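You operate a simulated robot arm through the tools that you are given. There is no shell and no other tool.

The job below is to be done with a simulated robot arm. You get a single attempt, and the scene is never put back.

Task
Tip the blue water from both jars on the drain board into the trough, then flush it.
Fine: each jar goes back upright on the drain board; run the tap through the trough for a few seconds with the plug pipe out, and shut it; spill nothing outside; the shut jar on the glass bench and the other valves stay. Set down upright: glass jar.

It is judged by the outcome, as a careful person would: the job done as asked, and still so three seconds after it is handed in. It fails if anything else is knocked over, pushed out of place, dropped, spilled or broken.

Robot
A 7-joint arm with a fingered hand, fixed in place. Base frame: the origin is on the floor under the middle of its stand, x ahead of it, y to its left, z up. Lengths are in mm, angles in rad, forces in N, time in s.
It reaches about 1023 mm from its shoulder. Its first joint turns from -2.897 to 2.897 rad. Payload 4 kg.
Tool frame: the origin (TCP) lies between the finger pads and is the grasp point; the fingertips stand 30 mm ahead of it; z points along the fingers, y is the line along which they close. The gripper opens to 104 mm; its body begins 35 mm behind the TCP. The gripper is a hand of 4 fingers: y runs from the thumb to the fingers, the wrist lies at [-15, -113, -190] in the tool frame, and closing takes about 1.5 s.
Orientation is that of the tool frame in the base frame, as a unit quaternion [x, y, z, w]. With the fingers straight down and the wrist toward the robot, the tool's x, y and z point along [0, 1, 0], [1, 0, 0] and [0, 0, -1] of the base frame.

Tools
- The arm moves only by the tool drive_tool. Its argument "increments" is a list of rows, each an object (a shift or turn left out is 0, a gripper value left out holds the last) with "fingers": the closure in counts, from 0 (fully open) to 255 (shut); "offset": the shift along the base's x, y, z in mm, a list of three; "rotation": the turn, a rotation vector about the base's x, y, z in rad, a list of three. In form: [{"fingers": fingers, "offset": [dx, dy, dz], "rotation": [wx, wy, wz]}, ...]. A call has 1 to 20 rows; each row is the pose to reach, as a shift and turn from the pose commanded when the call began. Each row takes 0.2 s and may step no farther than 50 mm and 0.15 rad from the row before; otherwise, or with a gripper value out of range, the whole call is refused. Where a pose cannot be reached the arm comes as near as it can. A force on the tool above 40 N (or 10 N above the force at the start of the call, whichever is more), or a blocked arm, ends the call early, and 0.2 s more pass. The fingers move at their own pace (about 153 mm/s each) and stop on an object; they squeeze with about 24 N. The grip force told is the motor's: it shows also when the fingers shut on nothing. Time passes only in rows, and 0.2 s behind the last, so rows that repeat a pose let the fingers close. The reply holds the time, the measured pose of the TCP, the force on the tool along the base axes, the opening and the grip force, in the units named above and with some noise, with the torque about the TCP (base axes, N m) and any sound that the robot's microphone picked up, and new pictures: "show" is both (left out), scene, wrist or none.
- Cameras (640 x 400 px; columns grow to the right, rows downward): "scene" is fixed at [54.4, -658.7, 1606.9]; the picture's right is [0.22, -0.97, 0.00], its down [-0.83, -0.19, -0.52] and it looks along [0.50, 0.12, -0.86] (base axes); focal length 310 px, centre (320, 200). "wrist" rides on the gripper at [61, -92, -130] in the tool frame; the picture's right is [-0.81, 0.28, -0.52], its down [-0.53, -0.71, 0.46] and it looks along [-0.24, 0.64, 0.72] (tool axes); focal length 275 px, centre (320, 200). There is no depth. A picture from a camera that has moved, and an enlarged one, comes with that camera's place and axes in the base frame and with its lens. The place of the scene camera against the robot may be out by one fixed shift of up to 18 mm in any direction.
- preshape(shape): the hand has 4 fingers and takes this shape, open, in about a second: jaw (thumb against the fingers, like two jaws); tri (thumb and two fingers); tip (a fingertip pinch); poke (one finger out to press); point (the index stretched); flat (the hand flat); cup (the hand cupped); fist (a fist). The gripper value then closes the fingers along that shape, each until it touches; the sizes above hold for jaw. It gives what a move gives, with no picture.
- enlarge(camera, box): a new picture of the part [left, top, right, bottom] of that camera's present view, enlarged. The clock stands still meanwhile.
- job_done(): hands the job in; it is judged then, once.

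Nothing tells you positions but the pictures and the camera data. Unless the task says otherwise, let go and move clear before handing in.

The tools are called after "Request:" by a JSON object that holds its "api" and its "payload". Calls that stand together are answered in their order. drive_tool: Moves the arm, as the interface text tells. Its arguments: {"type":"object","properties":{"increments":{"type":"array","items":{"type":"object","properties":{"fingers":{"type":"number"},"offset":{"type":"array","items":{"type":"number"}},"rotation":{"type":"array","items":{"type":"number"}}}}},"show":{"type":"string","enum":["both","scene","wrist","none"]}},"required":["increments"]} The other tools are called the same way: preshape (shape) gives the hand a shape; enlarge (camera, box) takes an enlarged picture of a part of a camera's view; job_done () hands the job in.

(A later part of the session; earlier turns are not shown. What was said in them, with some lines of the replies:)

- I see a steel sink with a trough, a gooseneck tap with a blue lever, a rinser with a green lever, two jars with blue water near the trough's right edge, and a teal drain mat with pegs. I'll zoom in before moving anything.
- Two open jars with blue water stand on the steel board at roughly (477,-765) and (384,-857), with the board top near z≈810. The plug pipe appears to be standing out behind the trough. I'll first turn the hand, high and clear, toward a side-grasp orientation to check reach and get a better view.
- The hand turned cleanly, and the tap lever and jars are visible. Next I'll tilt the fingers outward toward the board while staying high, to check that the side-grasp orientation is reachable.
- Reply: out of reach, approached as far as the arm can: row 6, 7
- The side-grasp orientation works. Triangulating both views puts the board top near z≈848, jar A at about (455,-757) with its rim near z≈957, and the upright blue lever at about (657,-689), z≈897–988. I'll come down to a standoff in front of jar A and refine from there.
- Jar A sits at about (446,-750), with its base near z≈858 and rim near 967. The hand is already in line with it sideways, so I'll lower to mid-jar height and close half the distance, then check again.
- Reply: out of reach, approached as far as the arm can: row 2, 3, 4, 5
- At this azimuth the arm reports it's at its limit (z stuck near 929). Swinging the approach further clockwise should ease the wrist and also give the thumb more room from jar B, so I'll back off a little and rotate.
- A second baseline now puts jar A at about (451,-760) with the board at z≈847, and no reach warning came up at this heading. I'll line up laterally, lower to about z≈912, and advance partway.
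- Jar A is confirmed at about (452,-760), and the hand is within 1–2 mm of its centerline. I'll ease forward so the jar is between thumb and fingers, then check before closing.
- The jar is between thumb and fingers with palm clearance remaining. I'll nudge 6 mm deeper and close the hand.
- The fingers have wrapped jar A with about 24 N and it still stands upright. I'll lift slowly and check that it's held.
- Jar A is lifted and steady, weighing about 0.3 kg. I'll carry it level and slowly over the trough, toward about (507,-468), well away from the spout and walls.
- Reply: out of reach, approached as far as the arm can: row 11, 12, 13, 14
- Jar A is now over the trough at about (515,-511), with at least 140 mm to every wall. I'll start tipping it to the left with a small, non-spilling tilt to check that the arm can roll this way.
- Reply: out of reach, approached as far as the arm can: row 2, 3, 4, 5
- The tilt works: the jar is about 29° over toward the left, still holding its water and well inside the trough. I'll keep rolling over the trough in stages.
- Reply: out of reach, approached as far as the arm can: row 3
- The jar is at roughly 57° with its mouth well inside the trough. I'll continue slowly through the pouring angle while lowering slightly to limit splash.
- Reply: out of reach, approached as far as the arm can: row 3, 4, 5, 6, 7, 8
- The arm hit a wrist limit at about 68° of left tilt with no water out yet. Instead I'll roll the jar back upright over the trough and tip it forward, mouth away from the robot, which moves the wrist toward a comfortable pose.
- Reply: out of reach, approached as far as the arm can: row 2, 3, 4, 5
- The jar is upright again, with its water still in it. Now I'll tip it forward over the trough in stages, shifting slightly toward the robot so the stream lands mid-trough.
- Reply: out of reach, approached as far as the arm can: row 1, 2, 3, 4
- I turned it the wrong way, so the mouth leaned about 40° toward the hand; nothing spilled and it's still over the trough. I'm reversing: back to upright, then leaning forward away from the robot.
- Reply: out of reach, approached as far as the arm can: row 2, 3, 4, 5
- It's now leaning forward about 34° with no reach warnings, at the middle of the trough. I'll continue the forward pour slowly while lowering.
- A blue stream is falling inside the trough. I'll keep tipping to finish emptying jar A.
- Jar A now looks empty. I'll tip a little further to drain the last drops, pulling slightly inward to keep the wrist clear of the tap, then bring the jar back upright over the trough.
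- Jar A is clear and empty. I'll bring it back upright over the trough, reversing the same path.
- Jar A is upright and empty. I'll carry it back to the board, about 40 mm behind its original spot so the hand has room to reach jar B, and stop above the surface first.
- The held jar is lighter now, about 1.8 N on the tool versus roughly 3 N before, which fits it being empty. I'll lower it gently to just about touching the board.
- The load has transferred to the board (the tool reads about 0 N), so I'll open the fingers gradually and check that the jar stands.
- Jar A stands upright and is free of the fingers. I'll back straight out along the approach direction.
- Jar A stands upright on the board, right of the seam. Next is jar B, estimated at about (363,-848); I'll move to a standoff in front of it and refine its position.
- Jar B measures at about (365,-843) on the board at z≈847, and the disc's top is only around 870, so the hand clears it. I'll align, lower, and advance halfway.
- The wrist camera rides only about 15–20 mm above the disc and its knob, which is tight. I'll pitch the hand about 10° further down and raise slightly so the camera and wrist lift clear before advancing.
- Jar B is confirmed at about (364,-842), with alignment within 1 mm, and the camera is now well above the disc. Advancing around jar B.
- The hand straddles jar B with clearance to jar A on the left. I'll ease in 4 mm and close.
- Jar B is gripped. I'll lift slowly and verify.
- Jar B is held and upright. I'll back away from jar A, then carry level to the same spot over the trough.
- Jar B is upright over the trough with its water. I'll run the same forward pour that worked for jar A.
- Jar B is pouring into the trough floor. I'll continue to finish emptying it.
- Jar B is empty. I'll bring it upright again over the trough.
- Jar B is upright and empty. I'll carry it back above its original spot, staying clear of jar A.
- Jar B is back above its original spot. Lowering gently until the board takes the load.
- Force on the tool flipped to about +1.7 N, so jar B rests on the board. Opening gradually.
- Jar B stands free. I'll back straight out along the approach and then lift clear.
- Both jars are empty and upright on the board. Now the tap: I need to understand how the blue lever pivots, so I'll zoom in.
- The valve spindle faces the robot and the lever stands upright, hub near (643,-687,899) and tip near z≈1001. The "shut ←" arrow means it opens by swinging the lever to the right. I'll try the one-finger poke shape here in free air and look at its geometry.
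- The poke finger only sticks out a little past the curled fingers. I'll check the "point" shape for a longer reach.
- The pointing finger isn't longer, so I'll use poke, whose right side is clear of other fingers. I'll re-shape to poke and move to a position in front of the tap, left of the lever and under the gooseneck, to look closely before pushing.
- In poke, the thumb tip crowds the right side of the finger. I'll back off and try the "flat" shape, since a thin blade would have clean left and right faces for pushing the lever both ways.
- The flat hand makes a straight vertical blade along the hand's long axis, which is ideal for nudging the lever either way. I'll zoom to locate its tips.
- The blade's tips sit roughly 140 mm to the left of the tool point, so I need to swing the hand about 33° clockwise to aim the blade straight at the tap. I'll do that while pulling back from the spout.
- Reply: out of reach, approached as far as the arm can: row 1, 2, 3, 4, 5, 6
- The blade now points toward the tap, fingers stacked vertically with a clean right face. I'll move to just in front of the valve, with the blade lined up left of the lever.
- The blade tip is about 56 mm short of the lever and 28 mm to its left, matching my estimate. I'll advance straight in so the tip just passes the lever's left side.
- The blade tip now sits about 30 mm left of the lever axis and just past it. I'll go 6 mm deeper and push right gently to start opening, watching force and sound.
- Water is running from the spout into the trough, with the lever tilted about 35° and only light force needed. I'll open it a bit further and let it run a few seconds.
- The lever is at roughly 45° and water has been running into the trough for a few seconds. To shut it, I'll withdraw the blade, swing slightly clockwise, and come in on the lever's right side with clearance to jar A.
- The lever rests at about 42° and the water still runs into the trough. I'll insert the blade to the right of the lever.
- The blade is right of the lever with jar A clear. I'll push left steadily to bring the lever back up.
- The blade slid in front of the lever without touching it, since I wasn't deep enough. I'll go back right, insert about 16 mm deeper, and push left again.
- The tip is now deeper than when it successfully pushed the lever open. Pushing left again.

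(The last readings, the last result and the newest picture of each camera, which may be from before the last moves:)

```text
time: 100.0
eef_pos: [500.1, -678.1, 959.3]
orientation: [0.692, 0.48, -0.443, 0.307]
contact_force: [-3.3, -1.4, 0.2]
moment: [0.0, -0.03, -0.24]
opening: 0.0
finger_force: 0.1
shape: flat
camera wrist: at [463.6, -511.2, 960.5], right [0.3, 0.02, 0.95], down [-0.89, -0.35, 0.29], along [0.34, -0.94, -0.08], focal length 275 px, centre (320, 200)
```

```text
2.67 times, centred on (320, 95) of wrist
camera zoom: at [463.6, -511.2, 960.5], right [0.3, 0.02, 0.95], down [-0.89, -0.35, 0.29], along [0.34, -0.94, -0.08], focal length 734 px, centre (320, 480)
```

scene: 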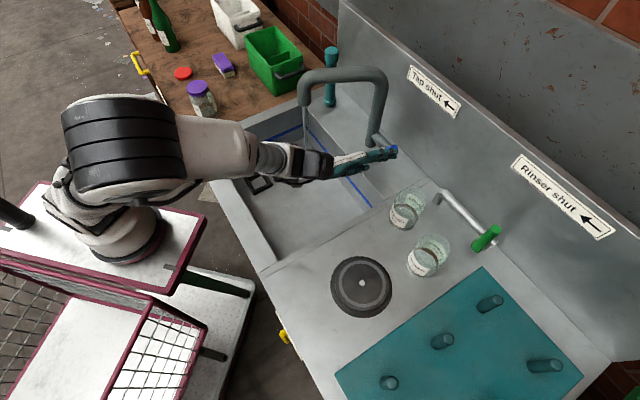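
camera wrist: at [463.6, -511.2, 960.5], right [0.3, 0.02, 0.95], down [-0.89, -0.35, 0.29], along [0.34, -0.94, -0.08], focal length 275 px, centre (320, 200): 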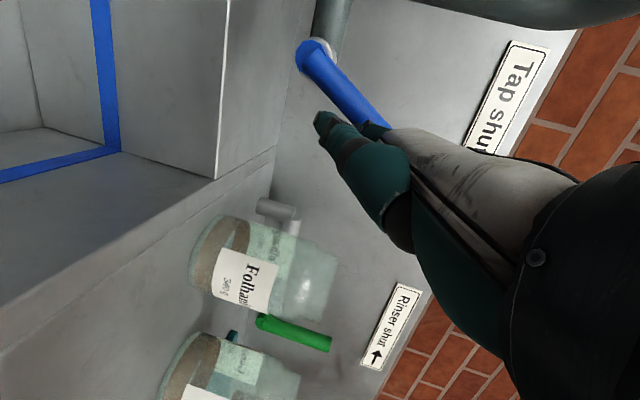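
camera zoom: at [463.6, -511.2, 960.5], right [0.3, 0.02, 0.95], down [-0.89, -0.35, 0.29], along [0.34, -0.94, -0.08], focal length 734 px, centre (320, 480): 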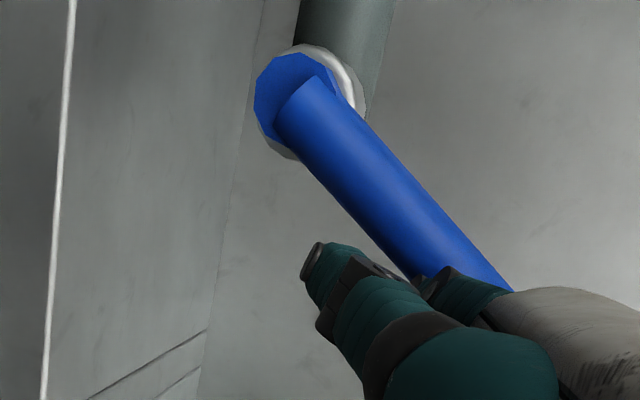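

Contact made: the lever is coming up with about 3.5 N. Continuing to push left.

Request:
{"api": "drive_tool", "payload": {"increments": [{"offset": [6.9, 7.2, 0]}, {"offset": [13.8, 14.5, 0]}, {"offset": [20.7, 21.7, 0]}, {"offset": [27.6, 29, 0]}, {"offset": [27.6, 29, 0]}], "show": "both"}}

Request:
{"api": "enlarge", "payload": {"camera": "scene", "box": [300, 80, 460, 180]}}

Request:
{"api": "enlarge", "payload": {"camera": "wrist", "box": [200, 20, 440, 170]}}

```text
time: 101.2
eef_pos: [527.5, -649.1, 959.8]
orientation: [0.692, 0.48, -0.443, 0.307]
contact_force: [-3.8, -0.1, 1.0]
moment: [-0.04, -0.1, -0.18]
opening: 0.3
finger_force: 0.1
shape: flat
camera wrist: at [491.2, -482.1, 960.4], right [0.3, 0.02, 0.95], down [-0.89, -0.35, 0.29], along [0.34, -0.94, -0.08], focal length 275 px, centre (320, 200)
```

scene: 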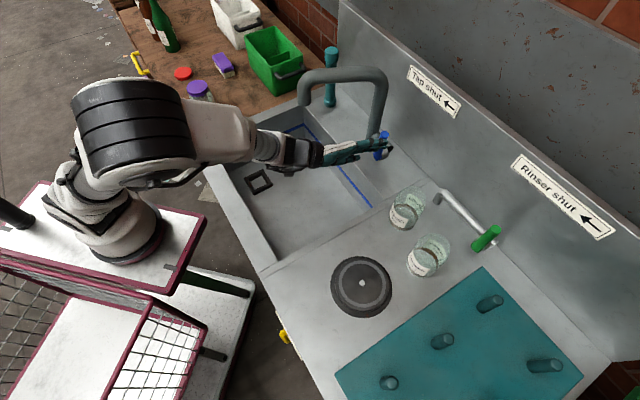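
wrist: 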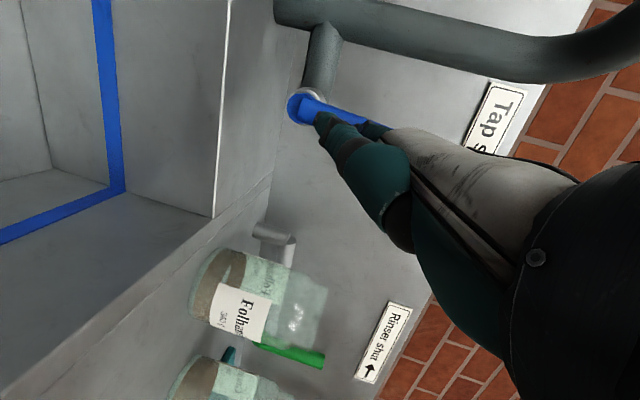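

```text
4.00 times, centred on (380, 130) of scene
camera zoom: at [54.4, -658.7, 1606.9], right [0.22, -0.97, 0.0], down [-0.83, -0.19, -0.52], along [0.5, 0.12, -0.86], focal length 1242 px, centre (80, 480)
```

zoom: 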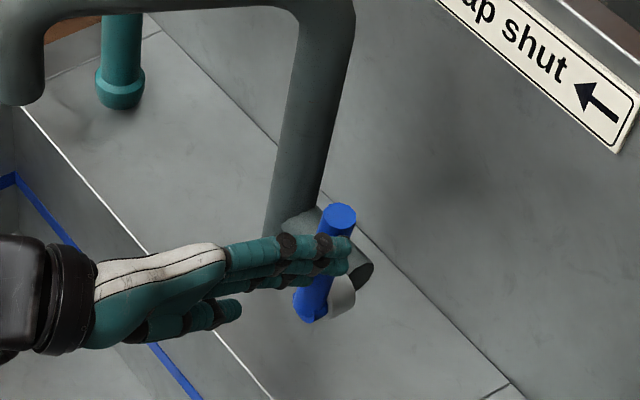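

```text
2.67 times, centred on (320, 95) of wrist
camera zoom: at [491.2, -482.1, 960.4], right [0.3, 0.02, 0.95], down [-0.89, -0.35, 0.29], along [0.34, -0.94, -0.08], focal length 734 px, centre (320, 480)
```

zoom: 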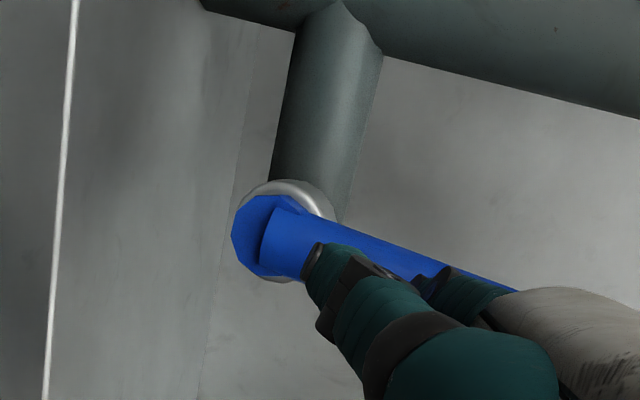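

The stream has stopped and the lever is nearly upright, about 8° short of its original position. I'll push the last few millimetres in small steps until it seats.

Request:
{"api": "drive_tool", "payload": {"increments": [{"offset": [2.8, 2.9, 0]}, {"offset": [5.5, 5.8, 0]}, {"offset": [8.3, 8.7, 0]}, {"offset": [8.3, 8.7, 0]}], "show": "both"}}

Request:
{"api": "enlarge", "payload": {"camera": "scene", "box": [300, 90, 460, 190]}}

Request:
{"api": "enlarge", "payload": {"camera": "wrist", "box": [200, 20, 440, 170]}}

```text
time: 102.2
eef_pos: [534.7, -640.4, 959.5]
orientation: [0.693, 0.48, -0.442, 0.307]
contact_force: [-5.4, -1.3, 0.8]
moment: [-0.02, -0.22, -0.35]
opening: 0.1
finger_force: 0.1
shape: flat
camera wrist: at [499.4, -473.6, 960.1], right [0.3, 0.02, 0.95], down [-0.89, -0.35, 0.29], along [0.34, -0.94, -0.08], focal length 275 px, centre (320, 200)
```

scene: 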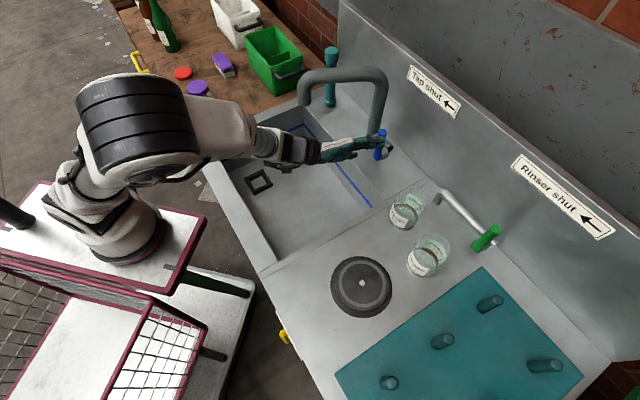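
wrist: 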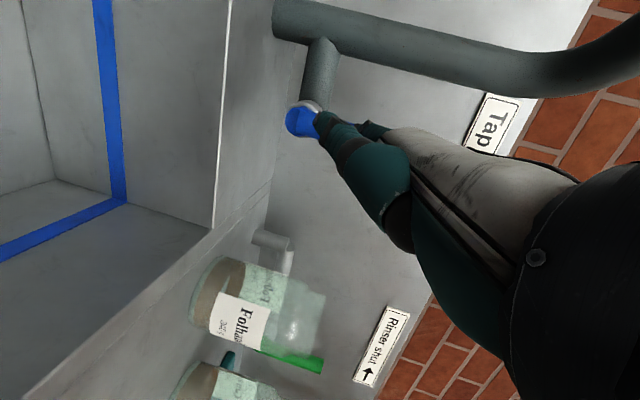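

```text
4.00 times, centred on (380, 140) of scene
camera zoom: at [54.4, -658.7, 1606.9], right [0.22, -0.97, 0.0], down [-0.83, -0.19, -0.52], along [0.5, 0.12, -0.86], focal length 1242 px, centre (80, 440)
```

zoom: 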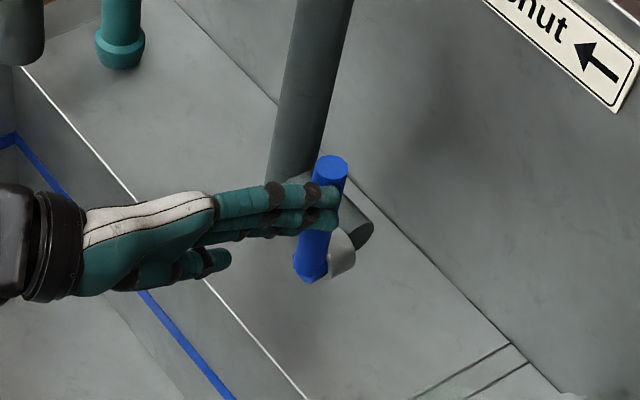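

```text
2.67 times, centred on (320, 95) of wrist
camera zoom: at [499.4, -473.6, 960.1], right [0.3, 0.02, 0.95], down [-0.89, -0.35, 0.29], along [0.34, -0.94, -0.08], focal length 734 px, centre (320, 480)
```

zoom: 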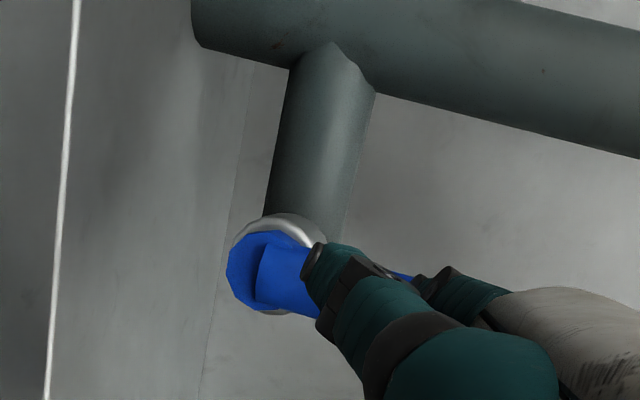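

Request:
{"api": "drive_tool", "payload": {"increments": [{"offset": [1.4, 1.5, 0]}, {"offset": [2.8, 2.9, 0]}, {"offset": [2.8, 2.9, 0]}], "show": "both"}}

Request:
{"api": "enlarge", "payload": {"camera": "scene", "box": [300, 90, 460, 190]}}

```text
time: 103.0
eef_pos: [537.4, -638.2, 960.0]
orientation: [0.693, 0.48, -0.442, 0.306]
contact_force: [-8.0, -1.7, 0.9]
moment: [-0.02, -0.22, -0.46]
opening: 0.0
finger_force: 0.2
shape: flat
camera wrist: at [501.9, -470.9, 960.1], right [0.3, 0.02, 0.95], down [-0.89, -0.35, 0.29], along [0.34, -0.94, -0.08], focal length 275 px, centre (320, 200)
```

scene: 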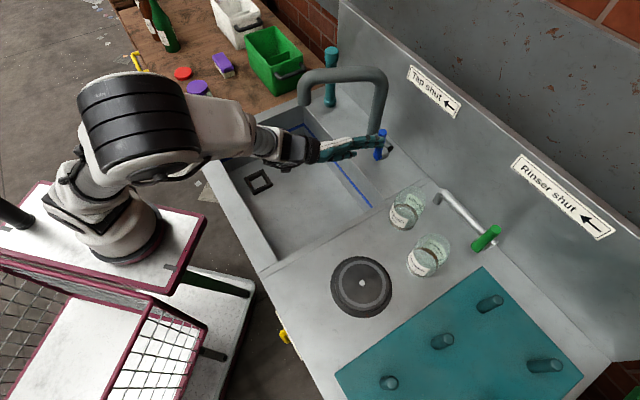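
wrist: 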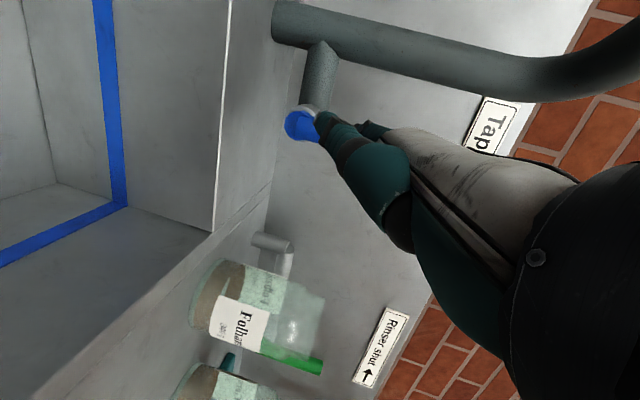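

```text
4.00 times, centred on (380, 140) of scene
camera zoom: at [54.4, -658.7, 1606.9], right [0.22, -0.97, 0.0], down [-0.83, -0.19, -0.52], along [0.5, 0.12, -0.86], focal length 1242 px, centre (80, 440)
```

zoom: 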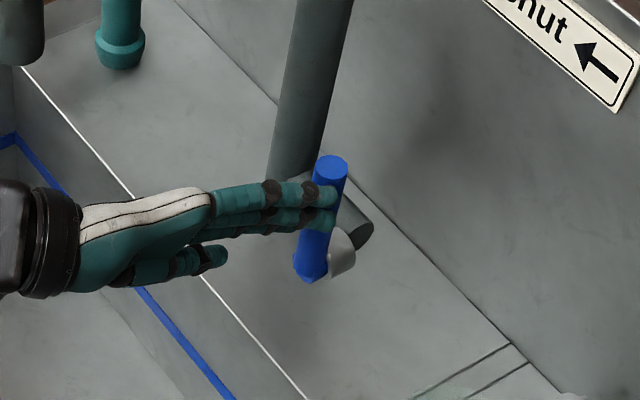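

The lever hasn't moved further while force rose to 8 N, so it's on its stop in the original upright position and no water is flowing. I'll unload to the right slightly and withdraw straight back.

Request:
{"api": "drive_tool", "payload": {"increments": [{"offset": [-3, -3, 0]}, {"offset": [-5, -5, 0]}, {"offset": [-16, 5, 0]}, {"offset": [-32, 20, 0]}, {"offset": [-50, 37, 0]}, {"offset": [-68, 54, 5]}, {"offset": [-85, 75, 15]}, {"offset": [-95, 95, 40]}, {"offset": [-110, 110, 70]}, {"offset": [-110, 110, 70]}], "show": "both"}}

Request:
{"api": "enlarge", "payload": {"camera": "scene", "box": [300, 80, 460, 180]}}

Request:
{"api": "enlarge", "payload": {"camera": "scene", "box": [200, 60, 500, 280]}}

```text
time: 105.2
eef_pos: [445.1, -560.9, 1041.6]
orientation: [0.693, 0.48, -0.442, 0.306]
contact_force: [0.5, 0.1, -0.4]
moment: [0.01, 0.02, 0.0]
opening: 0.0
finger_force: 0.1
shape: flat
out of reach, approached as far as the arm can: row 7, 8, 9, 10
camera wrist: at [408.4, -393.8, 1042.8], right [0.3, 0.02, 0.95], down [-0.89, -0.35, 0.29], along [0.34, -0.94, -0.09], focal length 275 px, centre (320, 200)
```

scene: 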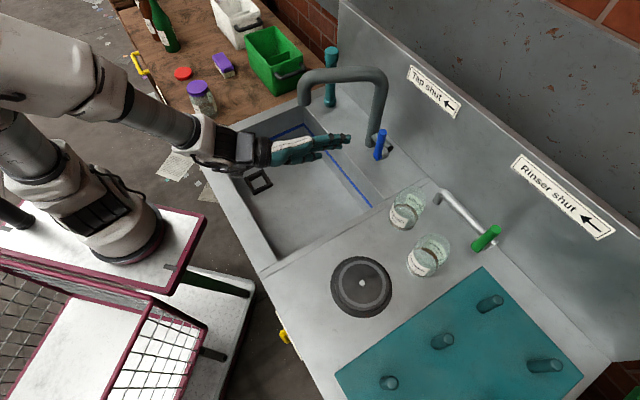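
wrist: 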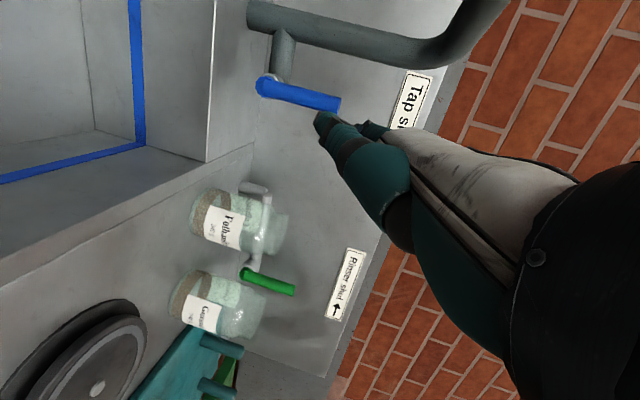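

```text
4.00 times, centred on (380, 130) of scene
camera zoom: at [54.4, -658.7, 1606.9], right [0.22, -0.97, 0.0], down [-0.83, -0.19, -0.52], along [0.5, 0.12, -0.86], focal length 1242 px, centre (80, 480)
```

zoom: 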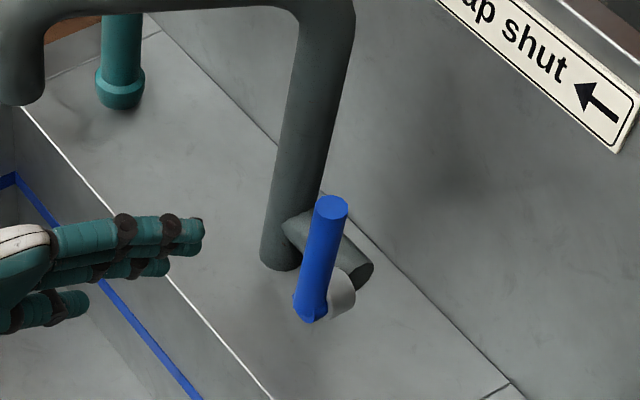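

```text
1.82 times, centred on (350, 170) of scene
camera zoom: at [54.4, -658.7, 1606.9], right [0.22, -0.97, 0.0], down [-0.83, -0.19, -0.52], along [0.5, 0.12, -0.86], focal length 564 px, centre (266, 254)
```

zoom: 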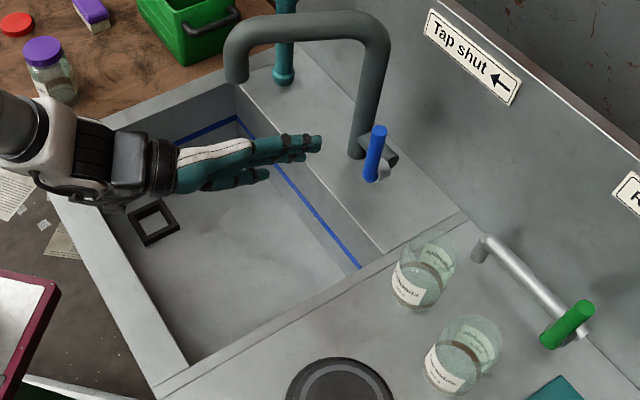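

The tap lever is back upright with no flow, both empty jars stand on the board, and the plug pipe, rinser valve and lidded jar are untouched. I'll lift the arm well clear and do a last check.

Request:
{"api": "drive_tool", "payload": {"increments": [{"offset": [-10, -5, 25]}, {"offset": [-25, -8, 55]}, {"offset": [-40, -10, 85]}, {"offset": [-60, -10, 115]}, {"offset": [-80, -10, 140]}, {"offset": [-100, -10, 150]}, {"offset": [-120, -10, 150]}, {"offset": [-120, -10, 150]}, {"offset": [-120, -10, 150]}], "show": "both"}}

Request:
{"api": "enlarge", "payload": {"camera": "scene", "box": [180, 40, 520, 280]}}

Request:
{"api": "enlarge", "payload": {"camera": "scene", "box": [340, 170, 500, 270]}}

```text
time: 107.2
eef_pos: [324.6, -570.8, 1192.8]
orientation: [0.692, 0.481, -0.442, 0.307]
contact_force: [-0.2, 0.5, -0.7]
moment: [0.03, -0.01, -0.03]
opening: 0.0
finger_force: 0.0
shape: flat
camera wrist: at [289.5, -404.6, 1192.7], right [0.3, 0.02, 0.95], down [-0.89, -0.35, 0.29], along [0.34, -0.94, -0.08], focal length 275 px, centre (320, 200)
```

scene: 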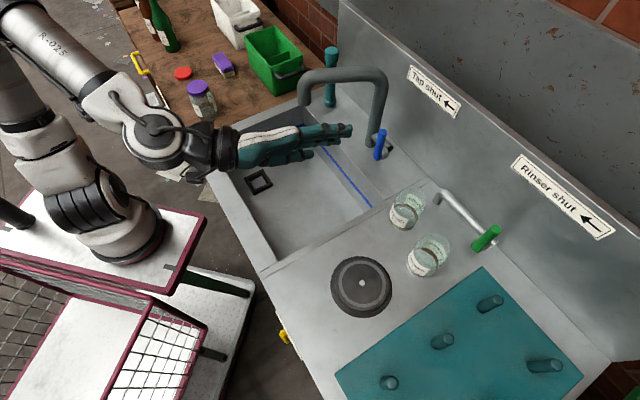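
wrist: 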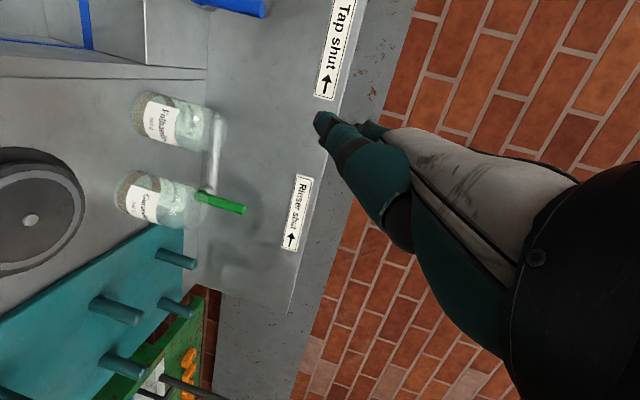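

```text
1.67 times, centred on (350, 160) of scene
camera zoom: at [54.4, -658.7, 1606.9], right [0.22, -0.97, 0.0], down [-0.83, -0.19, -0.52], along [0.5, 0.12, -0.86], focal length 517 px, centre (270, 267)
```

zoom: 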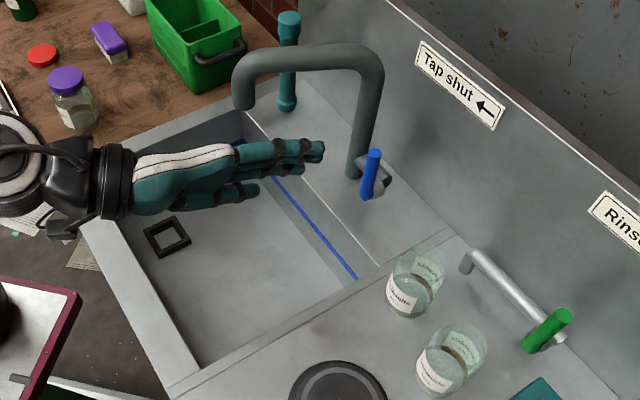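

```text
4.00 times, centred on (420, 220) of scene
camera zoom: at [54.4, -658.7, 1606.9], right [0.22, -0.97, 0.0], down [-0.83, -0.19, -0.52], along [0.5, 0.12, -0.86], focal length 1242 px, centre (-80, 120)
```

zoom: 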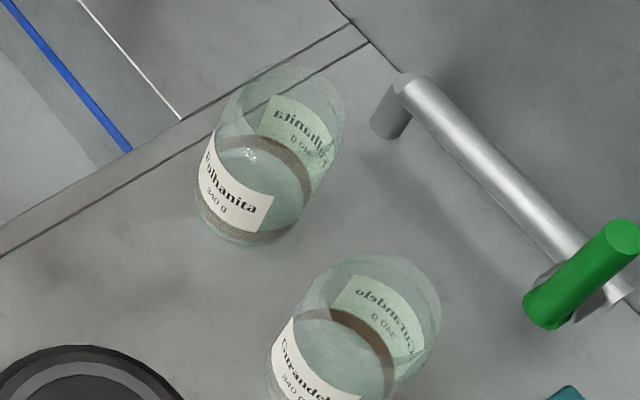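

Both jars are empty and standing upright on the drain board. The tap is shut with its lever back at its original position, the trough looks clear of blue, and I see nothing spilled or displaced. The arm is clear, so I'm handing in.

Request:
{"api": "job_done", "payload": {}}

```text
The job is handed in.
```

Both jars are emptied into the trough and standing upright on the drain board. The trough has been flushed and the tap is shut. I saw no spills.

- **Jars:** The Gurandelo jar is back on its original spot. The Folhanita jar stands about 40 mm further back than it did, because I needed room to reach the other one.
- **Flush:** The plug pipe was already out, standing on the ledge behind the trough. The tap ran for about 11 seconds with its lever no more than about halfway open. That is longer than "a few seconds", because my first push to shut it missed the lever. No blue was visible in the trough afterwards.
- **Tap:** The lever is back upright against its stop, and nothing is flowing.
- **Left alone:** I did not touch the lidded jar on the bench, the rinser valve or the yellow valve.
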